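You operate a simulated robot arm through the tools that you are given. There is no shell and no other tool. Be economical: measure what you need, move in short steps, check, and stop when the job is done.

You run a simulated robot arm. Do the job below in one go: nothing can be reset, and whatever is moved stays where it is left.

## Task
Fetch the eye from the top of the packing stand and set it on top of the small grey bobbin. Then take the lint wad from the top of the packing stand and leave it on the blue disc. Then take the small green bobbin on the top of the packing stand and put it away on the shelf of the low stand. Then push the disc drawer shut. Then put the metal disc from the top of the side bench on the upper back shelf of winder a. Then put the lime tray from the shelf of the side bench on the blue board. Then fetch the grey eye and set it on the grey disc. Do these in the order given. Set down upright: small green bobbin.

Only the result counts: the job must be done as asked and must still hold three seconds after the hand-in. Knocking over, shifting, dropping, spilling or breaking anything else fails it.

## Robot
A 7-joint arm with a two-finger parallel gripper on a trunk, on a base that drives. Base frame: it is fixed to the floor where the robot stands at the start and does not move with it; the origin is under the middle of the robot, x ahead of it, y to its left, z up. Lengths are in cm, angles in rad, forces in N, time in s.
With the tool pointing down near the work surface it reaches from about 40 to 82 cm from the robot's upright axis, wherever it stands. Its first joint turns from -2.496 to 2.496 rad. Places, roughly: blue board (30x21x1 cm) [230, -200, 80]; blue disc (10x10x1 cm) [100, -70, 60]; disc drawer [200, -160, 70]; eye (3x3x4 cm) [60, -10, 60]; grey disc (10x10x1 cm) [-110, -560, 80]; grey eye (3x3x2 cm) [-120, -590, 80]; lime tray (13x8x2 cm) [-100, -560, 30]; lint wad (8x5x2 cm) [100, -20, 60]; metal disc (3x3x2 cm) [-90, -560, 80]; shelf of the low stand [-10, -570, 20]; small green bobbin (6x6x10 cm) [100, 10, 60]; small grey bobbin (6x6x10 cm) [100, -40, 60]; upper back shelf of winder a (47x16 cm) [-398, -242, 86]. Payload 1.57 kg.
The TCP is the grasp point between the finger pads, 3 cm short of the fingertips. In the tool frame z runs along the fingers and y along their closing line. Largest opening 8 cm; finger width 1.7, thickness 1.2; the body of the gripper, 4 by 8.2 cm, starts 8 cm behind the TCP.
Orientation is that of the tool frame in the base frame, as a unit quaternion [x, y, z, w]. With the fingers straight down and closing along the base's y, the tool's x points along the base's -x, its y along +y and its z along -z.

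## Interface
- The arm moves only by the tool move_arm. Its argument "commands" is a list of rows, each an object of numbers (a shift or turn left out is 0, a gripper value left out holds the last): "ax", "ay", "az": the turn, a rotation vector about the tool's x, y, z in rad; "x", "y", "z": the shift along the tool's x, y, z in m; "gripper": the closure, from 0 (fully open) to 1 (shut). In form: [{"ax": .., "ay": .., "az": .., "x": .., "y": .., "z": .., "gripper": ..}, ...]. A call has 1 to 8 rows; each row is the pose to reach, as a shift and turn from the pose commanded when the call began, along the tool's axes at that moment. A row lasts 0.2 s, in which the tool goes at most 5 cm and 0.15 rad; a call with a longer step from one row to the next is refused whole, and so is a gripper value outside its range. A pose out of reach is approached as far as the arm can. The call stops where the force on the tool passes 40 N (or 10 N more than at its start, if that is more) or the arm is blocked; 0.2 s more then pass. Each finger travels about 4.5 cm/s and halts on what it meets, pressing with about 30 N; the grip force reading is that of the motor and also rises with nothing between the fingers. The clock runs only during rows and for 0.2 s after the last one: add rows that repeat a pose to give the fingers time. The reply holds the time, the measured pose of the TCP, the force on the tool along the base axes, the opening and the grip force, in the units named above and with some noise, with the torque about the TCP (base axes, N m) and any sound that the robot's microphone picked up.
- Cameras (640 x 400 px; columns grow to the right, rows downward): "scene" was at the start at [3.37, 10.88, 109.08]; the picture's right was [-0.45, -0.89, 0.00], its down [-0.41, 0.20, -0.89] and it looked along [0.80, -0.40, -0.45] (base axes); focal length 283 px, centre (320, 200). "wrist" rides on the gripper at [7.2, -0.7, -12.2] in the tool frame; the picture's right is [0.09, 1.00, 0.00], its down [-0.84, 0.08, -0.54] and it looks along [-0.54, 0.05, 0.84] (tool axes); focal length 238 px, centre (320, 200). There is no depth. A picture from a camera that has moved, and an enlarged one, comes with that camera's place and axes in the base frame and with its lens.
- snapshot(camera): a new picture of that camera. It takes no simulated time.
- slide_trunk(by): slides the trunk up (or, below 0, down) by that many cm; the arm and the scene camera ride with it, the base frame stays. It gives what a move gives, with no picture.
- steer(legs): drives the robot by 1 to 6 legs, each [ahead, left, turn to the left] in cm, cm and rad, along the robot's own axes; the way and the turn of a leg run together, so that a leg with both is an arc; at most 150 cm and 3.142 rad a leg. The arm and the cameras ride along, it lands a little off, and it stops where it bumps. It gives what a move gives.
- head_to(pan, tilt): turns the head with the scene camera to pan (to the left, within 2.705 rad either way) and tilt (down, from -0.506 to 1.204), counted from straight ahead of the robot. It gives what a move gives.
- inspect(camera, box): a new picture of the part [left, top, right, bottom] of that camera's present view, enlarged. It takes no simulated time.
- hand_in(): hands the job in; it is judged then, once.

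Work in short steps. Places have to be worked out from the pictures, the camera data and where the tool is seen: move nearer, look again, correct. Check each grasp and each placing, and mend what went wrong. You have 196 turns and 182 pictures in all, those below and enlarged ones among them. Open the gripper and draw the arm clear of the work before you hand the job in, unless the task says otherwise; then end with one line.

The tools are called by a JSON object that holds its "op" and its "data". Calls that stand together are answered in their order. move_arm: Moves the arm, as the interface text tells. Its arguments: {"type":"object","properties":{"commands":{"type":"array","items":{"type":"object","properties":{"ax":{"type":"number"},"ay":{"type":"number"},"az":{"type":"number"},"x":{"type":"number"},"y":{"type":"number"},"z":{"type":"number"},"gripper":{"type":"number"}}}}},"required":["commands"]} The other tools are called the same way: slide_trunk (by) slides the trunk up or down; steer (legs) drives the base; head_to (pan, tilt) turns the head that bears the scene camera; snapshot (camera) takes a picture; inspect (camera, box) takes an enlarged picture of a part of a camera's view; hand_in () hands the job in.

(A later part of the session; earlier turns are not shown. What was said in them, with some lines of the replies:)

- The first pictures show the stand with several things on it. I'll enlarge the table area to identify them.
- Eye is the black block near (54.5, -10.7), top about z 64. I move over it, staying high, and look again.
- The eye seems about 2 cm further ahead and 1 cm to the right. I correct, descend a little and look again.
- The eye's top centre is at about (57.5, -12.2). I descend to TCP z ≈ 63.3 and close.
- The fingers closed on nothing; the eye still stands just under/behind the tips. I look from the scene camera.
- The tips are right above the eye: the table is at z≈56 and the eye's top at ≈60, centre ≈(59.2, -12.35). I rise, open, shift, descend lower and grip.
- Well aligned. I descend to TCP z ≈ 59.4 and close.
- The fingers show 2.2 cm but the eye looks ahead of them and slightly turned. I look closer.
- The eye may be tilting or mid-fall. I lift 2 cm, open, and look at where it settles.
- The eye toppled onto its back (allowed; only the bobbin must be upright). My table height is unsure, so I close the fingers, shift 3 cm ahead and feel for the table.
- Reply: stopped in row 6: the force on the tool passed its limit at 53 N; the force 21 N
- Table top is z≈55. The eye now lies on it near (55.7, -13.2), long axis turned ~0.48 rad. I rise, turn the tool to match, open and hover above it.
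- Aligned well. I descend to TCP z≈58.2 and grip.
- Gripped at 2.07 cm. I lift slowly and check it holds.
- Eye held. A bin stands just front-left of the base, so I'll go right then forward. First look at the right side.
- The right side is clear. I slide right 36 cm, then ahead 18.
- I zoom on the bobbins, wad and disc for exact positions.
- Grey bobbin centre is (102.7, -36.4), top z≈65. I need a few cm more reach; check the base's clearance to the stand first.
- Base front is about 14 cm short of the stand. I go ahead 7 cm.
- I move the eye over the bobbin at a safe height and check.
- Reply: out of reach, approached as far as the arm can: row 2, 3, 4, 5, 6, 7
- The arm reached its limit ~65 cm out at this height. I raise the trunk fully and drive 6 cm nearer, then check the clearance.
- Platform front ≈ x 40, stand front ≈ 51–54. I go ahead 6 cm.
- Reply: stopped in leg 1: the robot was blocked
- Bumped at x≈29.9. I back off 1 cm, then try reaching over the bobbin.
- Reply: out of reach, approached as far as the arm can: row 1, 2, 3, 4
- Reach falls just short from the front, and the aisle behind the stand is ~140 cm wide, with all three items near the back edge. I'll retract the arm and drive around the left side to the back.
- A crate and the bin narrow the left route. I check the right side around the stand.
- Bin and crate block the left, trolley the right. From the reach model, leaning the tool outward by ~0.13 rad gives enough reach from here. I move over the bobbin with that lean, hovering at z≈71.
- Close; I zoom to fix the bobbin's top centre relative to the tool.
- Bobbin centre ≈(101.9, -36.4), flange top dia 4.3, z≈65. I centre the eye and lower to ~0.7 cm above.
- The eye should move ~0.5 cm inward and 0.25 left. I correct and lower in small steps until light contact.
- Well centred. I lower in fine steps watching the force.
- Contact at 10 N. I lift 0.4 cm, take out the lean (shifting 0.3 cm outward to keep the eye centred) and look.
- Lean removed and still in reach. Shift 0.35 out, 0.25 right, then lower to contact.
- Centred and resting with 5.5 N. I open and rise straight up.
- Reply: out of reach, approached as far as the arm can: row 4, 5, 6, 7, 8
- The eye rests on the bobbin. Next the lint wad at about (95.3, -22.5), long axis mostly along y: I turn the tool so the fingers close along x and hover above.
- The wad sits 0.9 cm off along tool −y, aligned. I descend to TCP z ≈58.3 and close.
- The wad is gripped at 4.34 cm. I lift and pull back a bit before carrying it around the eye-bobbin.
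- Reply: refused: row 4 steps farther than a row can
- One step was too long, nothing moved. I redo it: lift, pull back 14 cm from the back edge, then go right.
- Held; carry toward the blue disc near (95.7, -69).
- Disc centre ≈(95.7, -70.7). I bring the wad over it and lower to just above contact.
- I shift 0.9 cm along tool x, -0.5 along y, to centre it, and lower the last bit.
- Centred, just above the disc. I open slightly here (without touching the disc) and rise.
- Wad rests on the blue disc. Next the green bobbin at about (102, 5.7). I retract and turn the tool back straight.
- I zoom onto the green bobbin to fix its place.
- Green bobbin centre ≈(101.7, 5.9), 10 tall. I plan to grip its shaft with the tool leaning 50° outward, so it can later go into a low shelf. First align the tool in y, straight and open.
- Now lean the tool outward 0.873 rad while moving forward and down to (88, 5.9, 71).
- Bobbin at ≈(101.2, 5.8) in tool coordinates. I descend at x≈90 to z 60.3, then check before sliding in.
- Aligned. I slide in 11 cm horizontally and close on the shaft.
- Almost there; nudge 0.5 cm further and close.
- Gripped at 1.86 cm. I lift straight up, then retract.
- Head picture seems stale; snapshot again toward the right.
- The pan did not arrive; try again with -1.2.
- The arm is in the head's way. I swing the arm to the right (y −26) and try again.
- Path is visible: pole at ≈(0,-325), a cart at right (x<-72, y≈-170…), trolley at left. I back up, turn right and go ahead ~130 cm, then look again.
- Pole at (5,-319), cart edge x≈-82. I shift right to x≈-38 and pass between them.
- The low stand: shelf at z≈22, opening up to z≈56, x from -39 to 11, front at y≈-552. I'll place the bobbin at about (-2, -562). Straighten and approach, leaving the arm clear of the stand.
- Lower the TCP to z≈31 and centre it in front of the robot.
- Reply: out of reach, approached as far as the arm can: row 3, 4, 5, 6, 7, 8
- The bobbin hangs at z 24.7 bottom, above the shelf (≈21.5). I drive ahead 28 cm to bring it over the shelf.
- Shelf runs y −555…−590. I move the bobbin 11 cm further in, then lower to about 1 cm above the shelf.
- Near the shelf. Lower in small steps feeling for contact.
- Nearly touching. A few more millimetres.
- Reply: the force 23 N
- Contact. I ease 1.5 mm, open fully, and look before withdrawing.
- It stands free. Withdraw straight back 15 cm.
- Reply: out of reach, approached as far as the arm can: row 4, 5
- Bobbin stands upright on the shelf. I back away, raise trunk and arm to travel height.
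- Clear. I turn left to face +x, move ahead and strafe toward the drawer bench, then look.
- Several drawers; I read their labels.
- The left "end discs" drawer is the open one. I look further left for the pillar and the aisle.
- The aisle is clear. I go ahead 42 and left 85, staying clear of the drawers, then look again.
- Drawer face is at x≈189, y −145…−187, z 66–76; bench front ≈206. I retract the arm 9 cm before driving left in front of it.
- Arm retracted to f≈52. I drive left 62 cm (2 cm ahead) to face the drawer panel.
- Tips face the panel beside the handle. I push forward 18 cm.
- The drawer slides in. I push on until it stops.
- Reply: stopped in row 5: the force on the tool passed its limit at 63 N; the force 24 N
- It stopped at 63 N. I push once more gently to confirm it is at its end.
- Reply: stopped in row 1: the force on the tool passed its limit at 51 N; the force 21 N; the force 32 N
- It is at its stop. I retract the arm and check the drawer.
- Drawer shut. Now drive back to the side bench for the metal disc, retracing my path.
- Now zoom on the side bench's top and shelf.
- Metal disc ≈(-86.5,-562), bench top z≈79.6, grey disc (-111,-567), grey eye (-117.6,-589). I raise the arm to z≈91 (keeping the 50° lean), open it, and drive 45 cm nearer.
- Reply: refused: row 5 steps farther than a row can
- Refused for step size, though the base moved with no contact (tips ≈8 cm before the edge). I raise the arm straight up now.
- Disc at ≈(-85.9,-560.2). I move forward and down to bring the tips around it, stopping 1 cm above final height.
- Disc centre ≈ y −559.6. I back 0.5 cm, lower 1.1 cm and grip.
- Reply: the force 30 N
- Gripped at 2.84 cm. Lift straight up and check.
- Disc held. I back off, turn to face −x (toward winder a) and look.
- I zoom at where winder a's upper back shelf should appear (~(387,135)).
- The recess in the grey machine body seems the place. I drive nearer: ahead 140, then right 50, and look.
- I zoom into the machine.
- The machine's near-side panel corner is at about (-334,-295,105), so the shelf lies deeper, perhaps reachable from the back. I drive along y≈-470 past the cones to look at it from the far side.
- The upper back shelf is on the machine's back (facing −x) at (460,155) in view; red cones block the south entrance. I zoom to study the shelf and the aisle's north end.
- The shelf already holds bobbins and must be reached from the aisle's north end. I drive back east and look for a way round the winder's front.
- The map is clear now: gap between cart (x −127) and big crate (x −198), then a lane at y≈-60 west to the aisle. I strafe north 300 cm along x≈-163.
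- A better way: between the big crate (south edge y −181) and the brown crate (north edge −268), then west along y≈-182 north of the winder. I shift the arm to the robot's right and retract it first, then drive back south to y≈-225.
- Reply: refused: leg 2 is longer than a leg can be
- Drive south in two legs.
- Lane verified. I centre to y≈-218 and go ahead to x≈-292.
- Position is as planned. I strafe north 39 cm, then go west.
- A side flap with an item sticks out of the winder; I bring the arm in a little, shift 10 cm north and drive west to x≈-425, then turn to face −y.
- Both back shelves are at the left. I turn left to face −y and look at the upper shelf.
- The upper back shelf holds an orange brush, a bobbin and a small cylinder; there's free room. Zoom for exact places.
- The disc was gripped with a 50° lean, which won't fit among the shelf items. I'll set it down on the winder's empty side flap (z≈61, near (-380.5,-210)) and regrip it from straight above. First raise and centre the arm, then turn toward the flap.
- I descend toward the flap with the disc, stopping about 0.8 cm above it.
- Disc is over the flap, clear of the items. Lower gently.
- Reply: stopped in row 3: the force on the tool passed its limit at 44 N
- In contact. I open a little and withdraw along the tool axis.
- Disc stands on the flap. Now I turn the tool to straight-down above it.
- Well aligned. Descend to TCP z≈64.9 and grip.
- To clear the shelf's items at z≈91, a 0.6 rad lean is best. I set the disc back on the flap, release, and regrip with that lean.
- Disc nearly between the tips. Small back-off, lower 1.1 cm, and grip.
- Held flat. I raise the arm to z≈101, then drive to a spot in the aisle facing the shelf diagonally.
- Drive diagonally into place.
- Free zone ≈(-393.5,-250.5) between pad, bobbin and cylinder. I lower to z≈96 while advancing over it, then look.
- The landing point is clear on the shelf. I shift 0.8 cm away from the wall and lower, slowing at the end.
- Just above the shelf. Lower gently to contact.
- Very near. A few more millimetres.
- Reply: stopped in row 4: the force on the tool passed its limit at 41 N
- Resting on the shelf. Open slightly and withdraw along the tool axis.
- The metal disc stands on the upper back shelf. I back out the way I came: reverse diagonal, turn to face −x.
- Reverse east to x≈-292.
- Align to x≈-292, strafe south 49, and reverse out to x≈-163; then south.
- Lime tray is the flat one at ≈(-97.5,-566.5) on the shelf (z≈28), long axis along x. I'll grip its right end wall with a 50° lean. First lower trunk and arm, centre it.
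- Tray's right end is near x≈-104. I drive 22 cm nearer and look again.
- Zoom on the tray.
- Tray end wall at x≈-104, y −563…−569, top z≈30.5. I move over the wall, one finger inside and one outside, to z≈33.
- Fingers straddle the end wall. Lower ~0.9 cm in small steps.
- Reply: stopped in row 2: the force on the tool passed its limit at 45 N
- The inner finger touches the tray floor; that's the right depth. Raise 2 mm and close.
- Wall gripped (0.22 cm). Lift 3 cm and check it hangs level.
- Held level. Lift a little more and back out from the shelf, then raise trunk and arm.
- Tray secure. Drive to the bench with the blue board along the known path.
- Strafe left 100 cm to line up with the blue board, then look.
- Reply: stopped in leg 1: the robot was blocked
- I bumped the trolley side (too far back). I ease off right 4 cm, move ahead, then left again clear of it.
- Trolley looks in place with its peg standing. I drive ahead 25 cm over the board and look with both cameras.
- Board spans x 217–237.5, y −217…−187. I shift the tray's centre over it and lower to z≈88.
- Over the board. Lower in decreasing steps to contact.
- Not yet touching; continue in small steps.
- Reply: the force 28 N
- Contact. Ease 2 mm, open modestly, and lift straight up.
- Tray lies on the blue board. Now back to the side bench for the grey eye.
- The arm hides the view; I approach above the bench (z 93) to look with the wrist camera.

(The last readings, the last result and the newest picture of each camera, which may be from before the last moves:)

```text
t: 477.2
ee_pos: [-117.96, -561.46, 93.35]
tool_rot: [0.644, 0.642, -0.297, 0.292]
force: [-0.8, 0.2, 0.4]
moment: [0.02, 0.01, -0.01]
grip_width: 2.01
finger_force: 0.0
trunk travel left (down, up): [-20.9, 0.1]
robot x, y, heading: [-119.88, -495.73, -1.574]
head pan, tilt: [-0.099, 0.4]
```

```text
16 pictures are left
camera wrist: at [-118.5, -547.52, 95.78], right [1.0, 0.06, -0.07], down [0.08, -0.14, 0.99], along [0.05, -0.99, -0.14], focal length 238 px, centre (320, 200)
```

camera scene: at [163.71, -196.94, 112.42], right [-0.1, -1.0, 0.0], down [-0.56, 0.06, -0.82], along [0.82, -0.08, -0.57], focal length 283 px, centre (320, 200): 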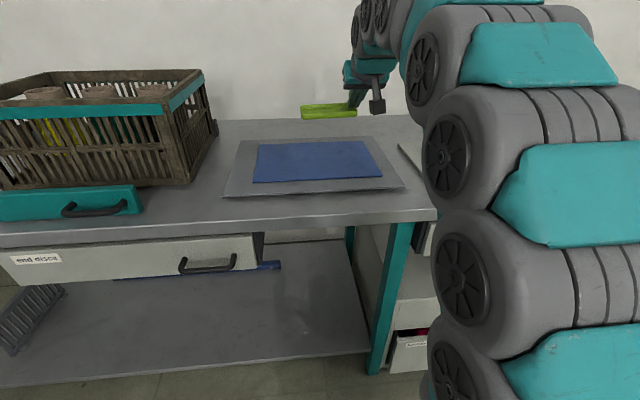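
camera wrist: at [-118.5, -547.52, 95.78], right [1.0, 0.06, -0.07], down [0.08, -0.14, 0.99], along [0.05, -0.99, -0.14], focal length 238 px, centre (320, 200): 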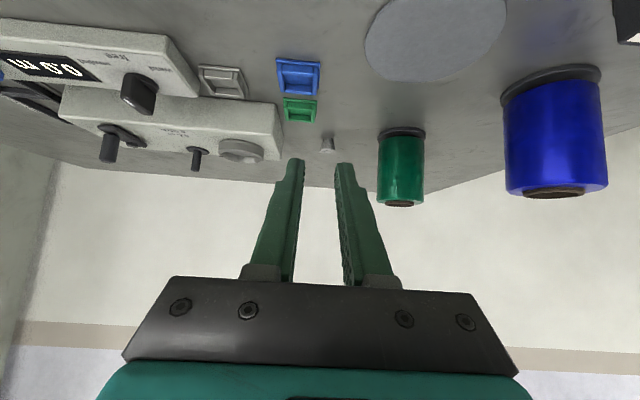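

Eye ≈(-115.9,-585.5), disc centre ≈(-109.5,-564). I drive 15 cm ahead, then move the arm to hover close to the eye.

{"op": "steer", "data": {"legs": [[15, 0, 0.003]]}}

{"op": "move_arm", "data": {"commands": [{"x": -0.006, "y": 0.01, "z": 0.024, "gripper": 0.4}, {"x": -0.002, "y": 0.021, "z": 0.056}, {"x": 0.0115, "y": 0.021, "z": 0.092}, {"x": 0.0115, "y": 0.021, "z": 0.092}]}}

{"op": "inspect", "data": {"camera": "wrist", "box": [220, 80, 420, 205]}}

```text
t: 478.6
ee_pos: [-117.58, -576.69, 93.38]
tool_rot: [0.643, 0.643, -0.296, 0.293]
force: [0.4, -0.8, -0.1]
moment: [-0.04, -0.02, -0.02]
grip_width: 2.0
finger_force: 0.1
trunk travel left (down, up): [-20.9, 0.1]
robot x, y, heading: [-119.86, -510.96, -1.569]
head pan, tilt: [-0.099, 0.4]
```

```text
t: 479.6
ee_pos: [-115.62, -583.15, 86.47]
tool_rot: [0.643, 0.642, -0.296, 0.293]
force: [-0.1, -0.5, 0.1]
moment: [-0.03, 0.01, 0.03]
grip_width: 4.82
finger_force: 0.1
trunk travel left (down, up): [-20.9, 0.1]
robot x, y, heading: [-119.55, -511.11, -1.571]
head pan, tilt: [-0.099, 0.4]
```

```text
3.20 times, centred on (320, 142) of wrist
camera zoom: at [-116.3, -569.21, 88.84], right [1.0, 0.06, -0.07], down [0.08, -0.14, 0.99], along [0.05, -0.99, -0.14], focal length 763 px, centre (320, 384)
```

zoom: 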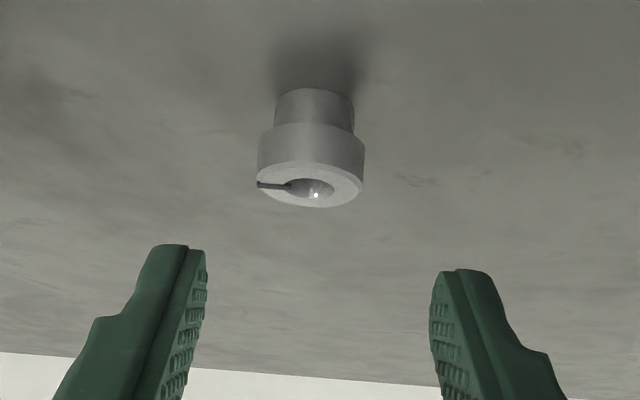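

Eye centre ≈(-116.05,-586.4), collar 2.5 cm wide. I descend around it and grip.

{"op": "move_arm", "data": {"commands": [{"x": 0.01, "y": -0.0043, "z": 0.0186}, {"x": 0.0201, "y": -0.0043, "z": 0.0371}, {"x": 0.0201, "y": -0.0043, "z": 0.0371}, {"x": 0.0201, "y": -0.0043, "z": 0.0371, "gripper": 1.0}, {"x": 0.0201, "y": -0.0043, "z": 0.0371, "gripper": 1.0}, {"x": 0.0201, "y": -0.0043, "z": 0.0371, "gripper": 1.0}, {"x": 0.0201, "y": -0.0043, "z": 0.0371, "gripper": 1.0}]}}

{"op": "inspect", "data": {"camera": "wrist", "box": [220, 80, 420, 205]}}

```text
t: 481.2
ee_pos: [-116.0, -584.32, 82.54]
tool_rot: [0.643, 0.642, -0.296, 0.293]
force: [0.3, 0.6, 2.7]
moment: [-0.01, -0.06, 0.0]
grip_width: 2.26
finger_force: 29.7
trunk travel left (down, up): [-20.9, 0.1]
robot x, y, heading: [-119.82, -510.8, -1.569]
head pan, tilt: [-0.099, 0.4]
```

```text
3.20 times, centred on (320, 142) of wrist
camera zoom: at [-116.78, -570.43, 85.03], right [1.0, 0.06, -0.07], down [0.08, -0.14, 0.99], along [0.05, -0.99, -0.14], focal length 763 px, centre (320, 384)
```

zoom: 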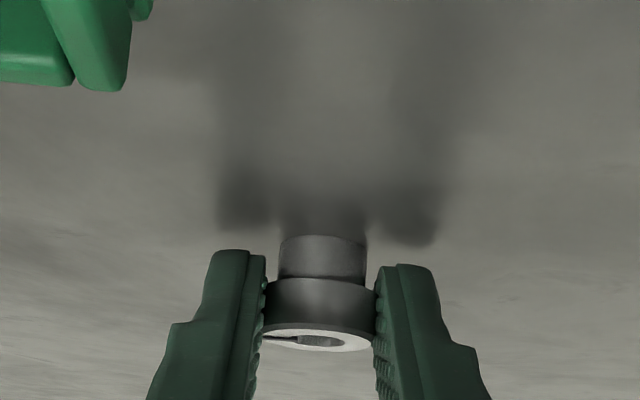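

Gripped at 2.26 cm. Lift 8 cm, drive back 15, and look at the disc.

{"op": "move_arm", "data": {"commands": [{"x": -0.0076, "z": -0.0065}, {"x": -0.0303, "z": -0.0261}, {"x": -0.0606, "z": -0.0522}, {"x": -0.0606, "z": -0.0522}]}}

{"op": "steer", "data": {"legs": [[-22, 3, 0]]}}

{"op": "snapshot", "data": {"camera": "wrist"}}

```text
t: 482.2
ee_pos: [-116.11, -584.36, 90.68]
tool_rot: [0.642, 0.643, -0.295, 0.294]
force: [-0.2, 0.3, -1.2]
moment: [-0.01, 0.02, 0.0]
grip_width: 2.22
finger_force: 29.7
trunk travel left (down, up): [-20.9, 0.1]
robot x, y, heading: [-120.17, -510.95, -1.571]
head pan, tilt: [-0.099, 0.4]
```

```text
t: 483.9
ee_pos: [-113.4, -562.23, 90.61]
tool_rot: [0.643, 0.643, -0.295, 0.294]
force: [-0.1, 0.3, -0.3]
moment: [0.01, -0.02, -0.01]
grip_width: 2.25
finger_force: 29.8
trunk travel left (down, up): [-20.9, 0.1]
robot x, y, heading: [-117.18, -488.52, -1.568]
head pan, tilt: [-0.099, 0.4]
```

```text
13 pictures are left
camera wrist: at [-113.95, -548.26, 93.05], right [1.0, 0.06, -0.07], down [0.08, -0.14, 0.99], along [0.05, -0.99, -0.14], focal length 238 px, centre (320, 200)
```

wrist: 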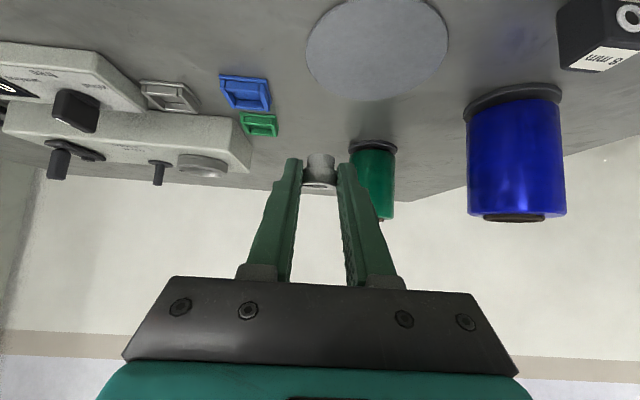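

Disc centre ≈(-110.0,-564.2). I shift 3.4 cm left and lower to ~1 cm above the disc.

{"op": "move_arm", "data": {"commands": [{"y": 0.034}, {"x": 0.0265, "y": 0.034, "z": 0.0228}, {"x": 0.05, "y": 0.034, "z": 0.043}, {"x": 0.05, "y": 0.034, "z": 0.043}]}}

{"op": "snapshot", "data": {"camera": "wrist"}}

```text
t: 484.9
ee_pos: [-109.89, -562.32, 84.0]
tool_rot: [0.643, 0.643, -0.295, 0.294]
force: [0.1, 0.2, -1.1]
moment: [0.04, 0.01, -0.04]
grip_width: 2.24
finger_force: 29.8
trunk travel left (down, up): [-20.9, 0.1]
robot x, y, heading: [-116.98, -488.91, -1.57]
head pan, tilt: [-0.099, 0.4]
```

```text
12 pictures are left
camera wrist: at [-110.58, -548.29, 86.43], right [1.0, 0.06, -0.07], down [0.08, -0.14, 0.99], along [0.05, -0.99, -0.14], focal length 238 px, centre (320, 200)
```

wrist: 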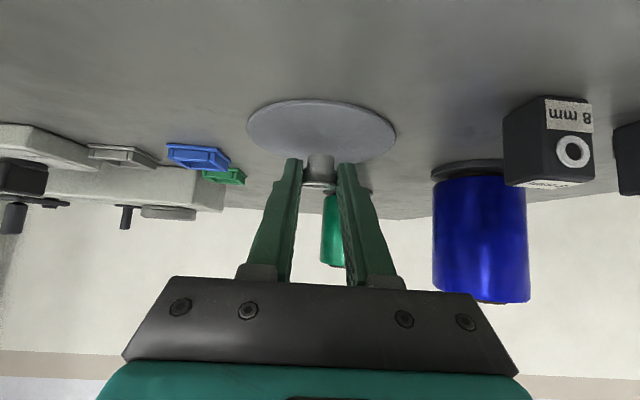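

Centred over the disc. Lower gently to contact.

{"op": "move_arm", "data": {"commands": [{"x": 0.0038, "z": 0.0033}, {"x": 0.0053, "z": 0.0046}, {"x": 0.0068, "z": 0.0059}, {"x": 0.0083, "z": 0.0072}, {"x": 0.0099, "z": 0.0085}]}}

{"op": "inspect", "data": {"camera": "wrist", "box": [240, 90, 400, 200]}}

```text
t: 486.1
ee_pos: [-110.06, -562.19, 82.96]
tool_rot: [0.643, 0.642, -0.296, 0.294]
force: [-0.9, -2.6, 7.4]
moment: [-0.18, -0.02, -0.08]
grip_width: 2.24
finger_force: 30.4
trunk travel left (down, up): [-20.9, 0.1]
robot x, y, heading: [-116.95, -489.07, -1.568]
head pan, tilt: [-0.099, 0.4]
```

```text
3.64 times, centred on (320, 145) of wrist
camera zoom: at [-110.62, -548.21, 85.26], right [1.0, 0.06, -0.07], down [0.08, -0.13, 0.99], along [0.05, -0.99, -0.14], focal length 867 px, centre (320, 400)
```

zoom: 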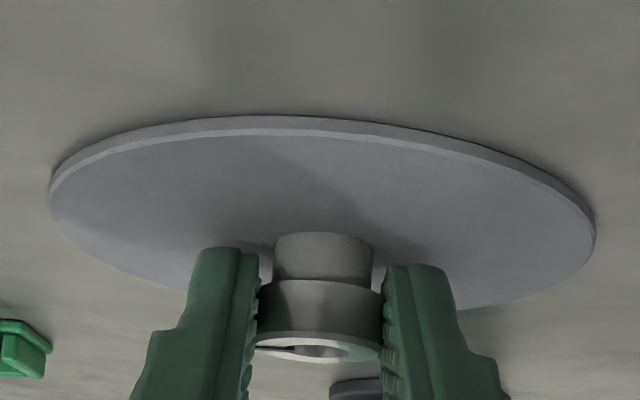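

In contact (7 N). Open modestly and withdraw along the tool axis.

{"op": "move_arm", "data": {"commands": [{"gripper": 0.5}, {"gripper": 0.5}, {"gripper": 0.5}, {"x": -0.0076, "z": -0.0265}, {"x": -0.0152, "z": -0.063}, {"x": -0.03, "z": -0.1}, {"x": -0.045, "z": -0.135}]}}

{"op": "snapshot", "data": {"camera": "wrist"}}

```text
t: 487.7
ee_pos: [-110.0, -554.85, 94.98]
tool_rot: [0.643, 0.643, -0.295, 0.293]
force: [-1.0, -0.3, 0.5]
moment: [-0.02, -0.01, 0.02]
grip_width: 3.98
finger_force: 0.1
trunk travel left (down, up): [-20.9, 0.1]
robot x, y, heading: [-116.87, -489.07, -1.565]
head pan, tilt: [-0.099, 0.4]
```

```text
10 pictures are left
camera wrist: at [-110.79, -540.84, 97.31], right [1.0, 0.06, -0.07], down [0.08, -0.14, 0.99], along [0.05, -0.99, -0.14], focal length 238 px, centre (320, 200)
```

wrist: 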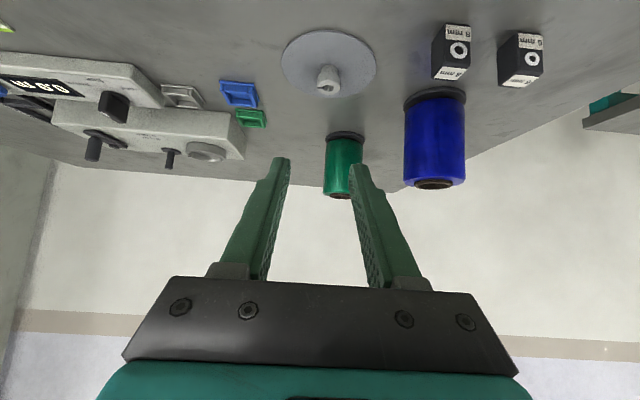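

The grey eye stands on the grey disc. I open the gripper and back the robot away from the bench.

{"op": "steer", "data": {"legs": [[-35, 0, 0]]}}

{"op": "move_arm", "data": {"commands": [{"gripper": 0.0}, {"gripper": 0.0}, {"gripper": 0.0}]}}

{"op": "snapshot", "data": {"camera": "wrist"}}

```text
t: 489.9
ee_pos: [-110.16, -520.77, 94.95]
tool_rot: [0.643, 0.643, -0.295, 0.293]
force: [0.3, 0.3, -0.3]
moment: [0.01, 0.01, -0.01]
grip_width: 4.02
finger_force: 0.1
trunk travel left (down, up): [-20.9, 0.1]
robot x, y, heading: [-117.03, -454.62, -1.571]
head pan, tilt: [-0.099, 0.4]
```

```text
t: 490.7
ee_pos: [-110.1, -520.87, 94.81]
tool_rot: [0.642, 0.644, -0.295, 0.293]
force: [-0.4, 0.1, -0.3]
moment: [0.02, -0.04, 0.02]
grip_width: 7.99
finger_force: 0.1
trunk travel left (down, up): [-20.9, 0.1]
robot x, y, heading: [-116.93, -454.25, -1.561]
head pan, tilt: [-0.099, 0.4]
```

```text
9 pictures are left
camera wrist: at [-110.76, -506.83, 97.25], right [1.0, 0.06, -0.07], down [0.08, -0.14, 0.99], along [0.05, -0.99, -0.14], focal length 238 px, centre (320, 200)
```

wrist: 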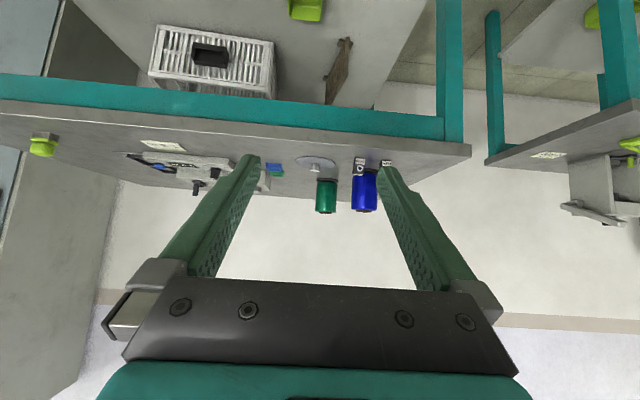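

All steps are done, the arm is clear and open; I hand in.

{"op": "hand_in", "data": {}}

```text
The job is handed in.
```

All seven steps were done in the order given and the job is handed in. Three things could still count against it: the eye fell over during the first grasp and now lies on its side on the grey bobbin, the base touched the packing stand once and stopped, and it later bumped the blue trolley, which looked in place afterwards.
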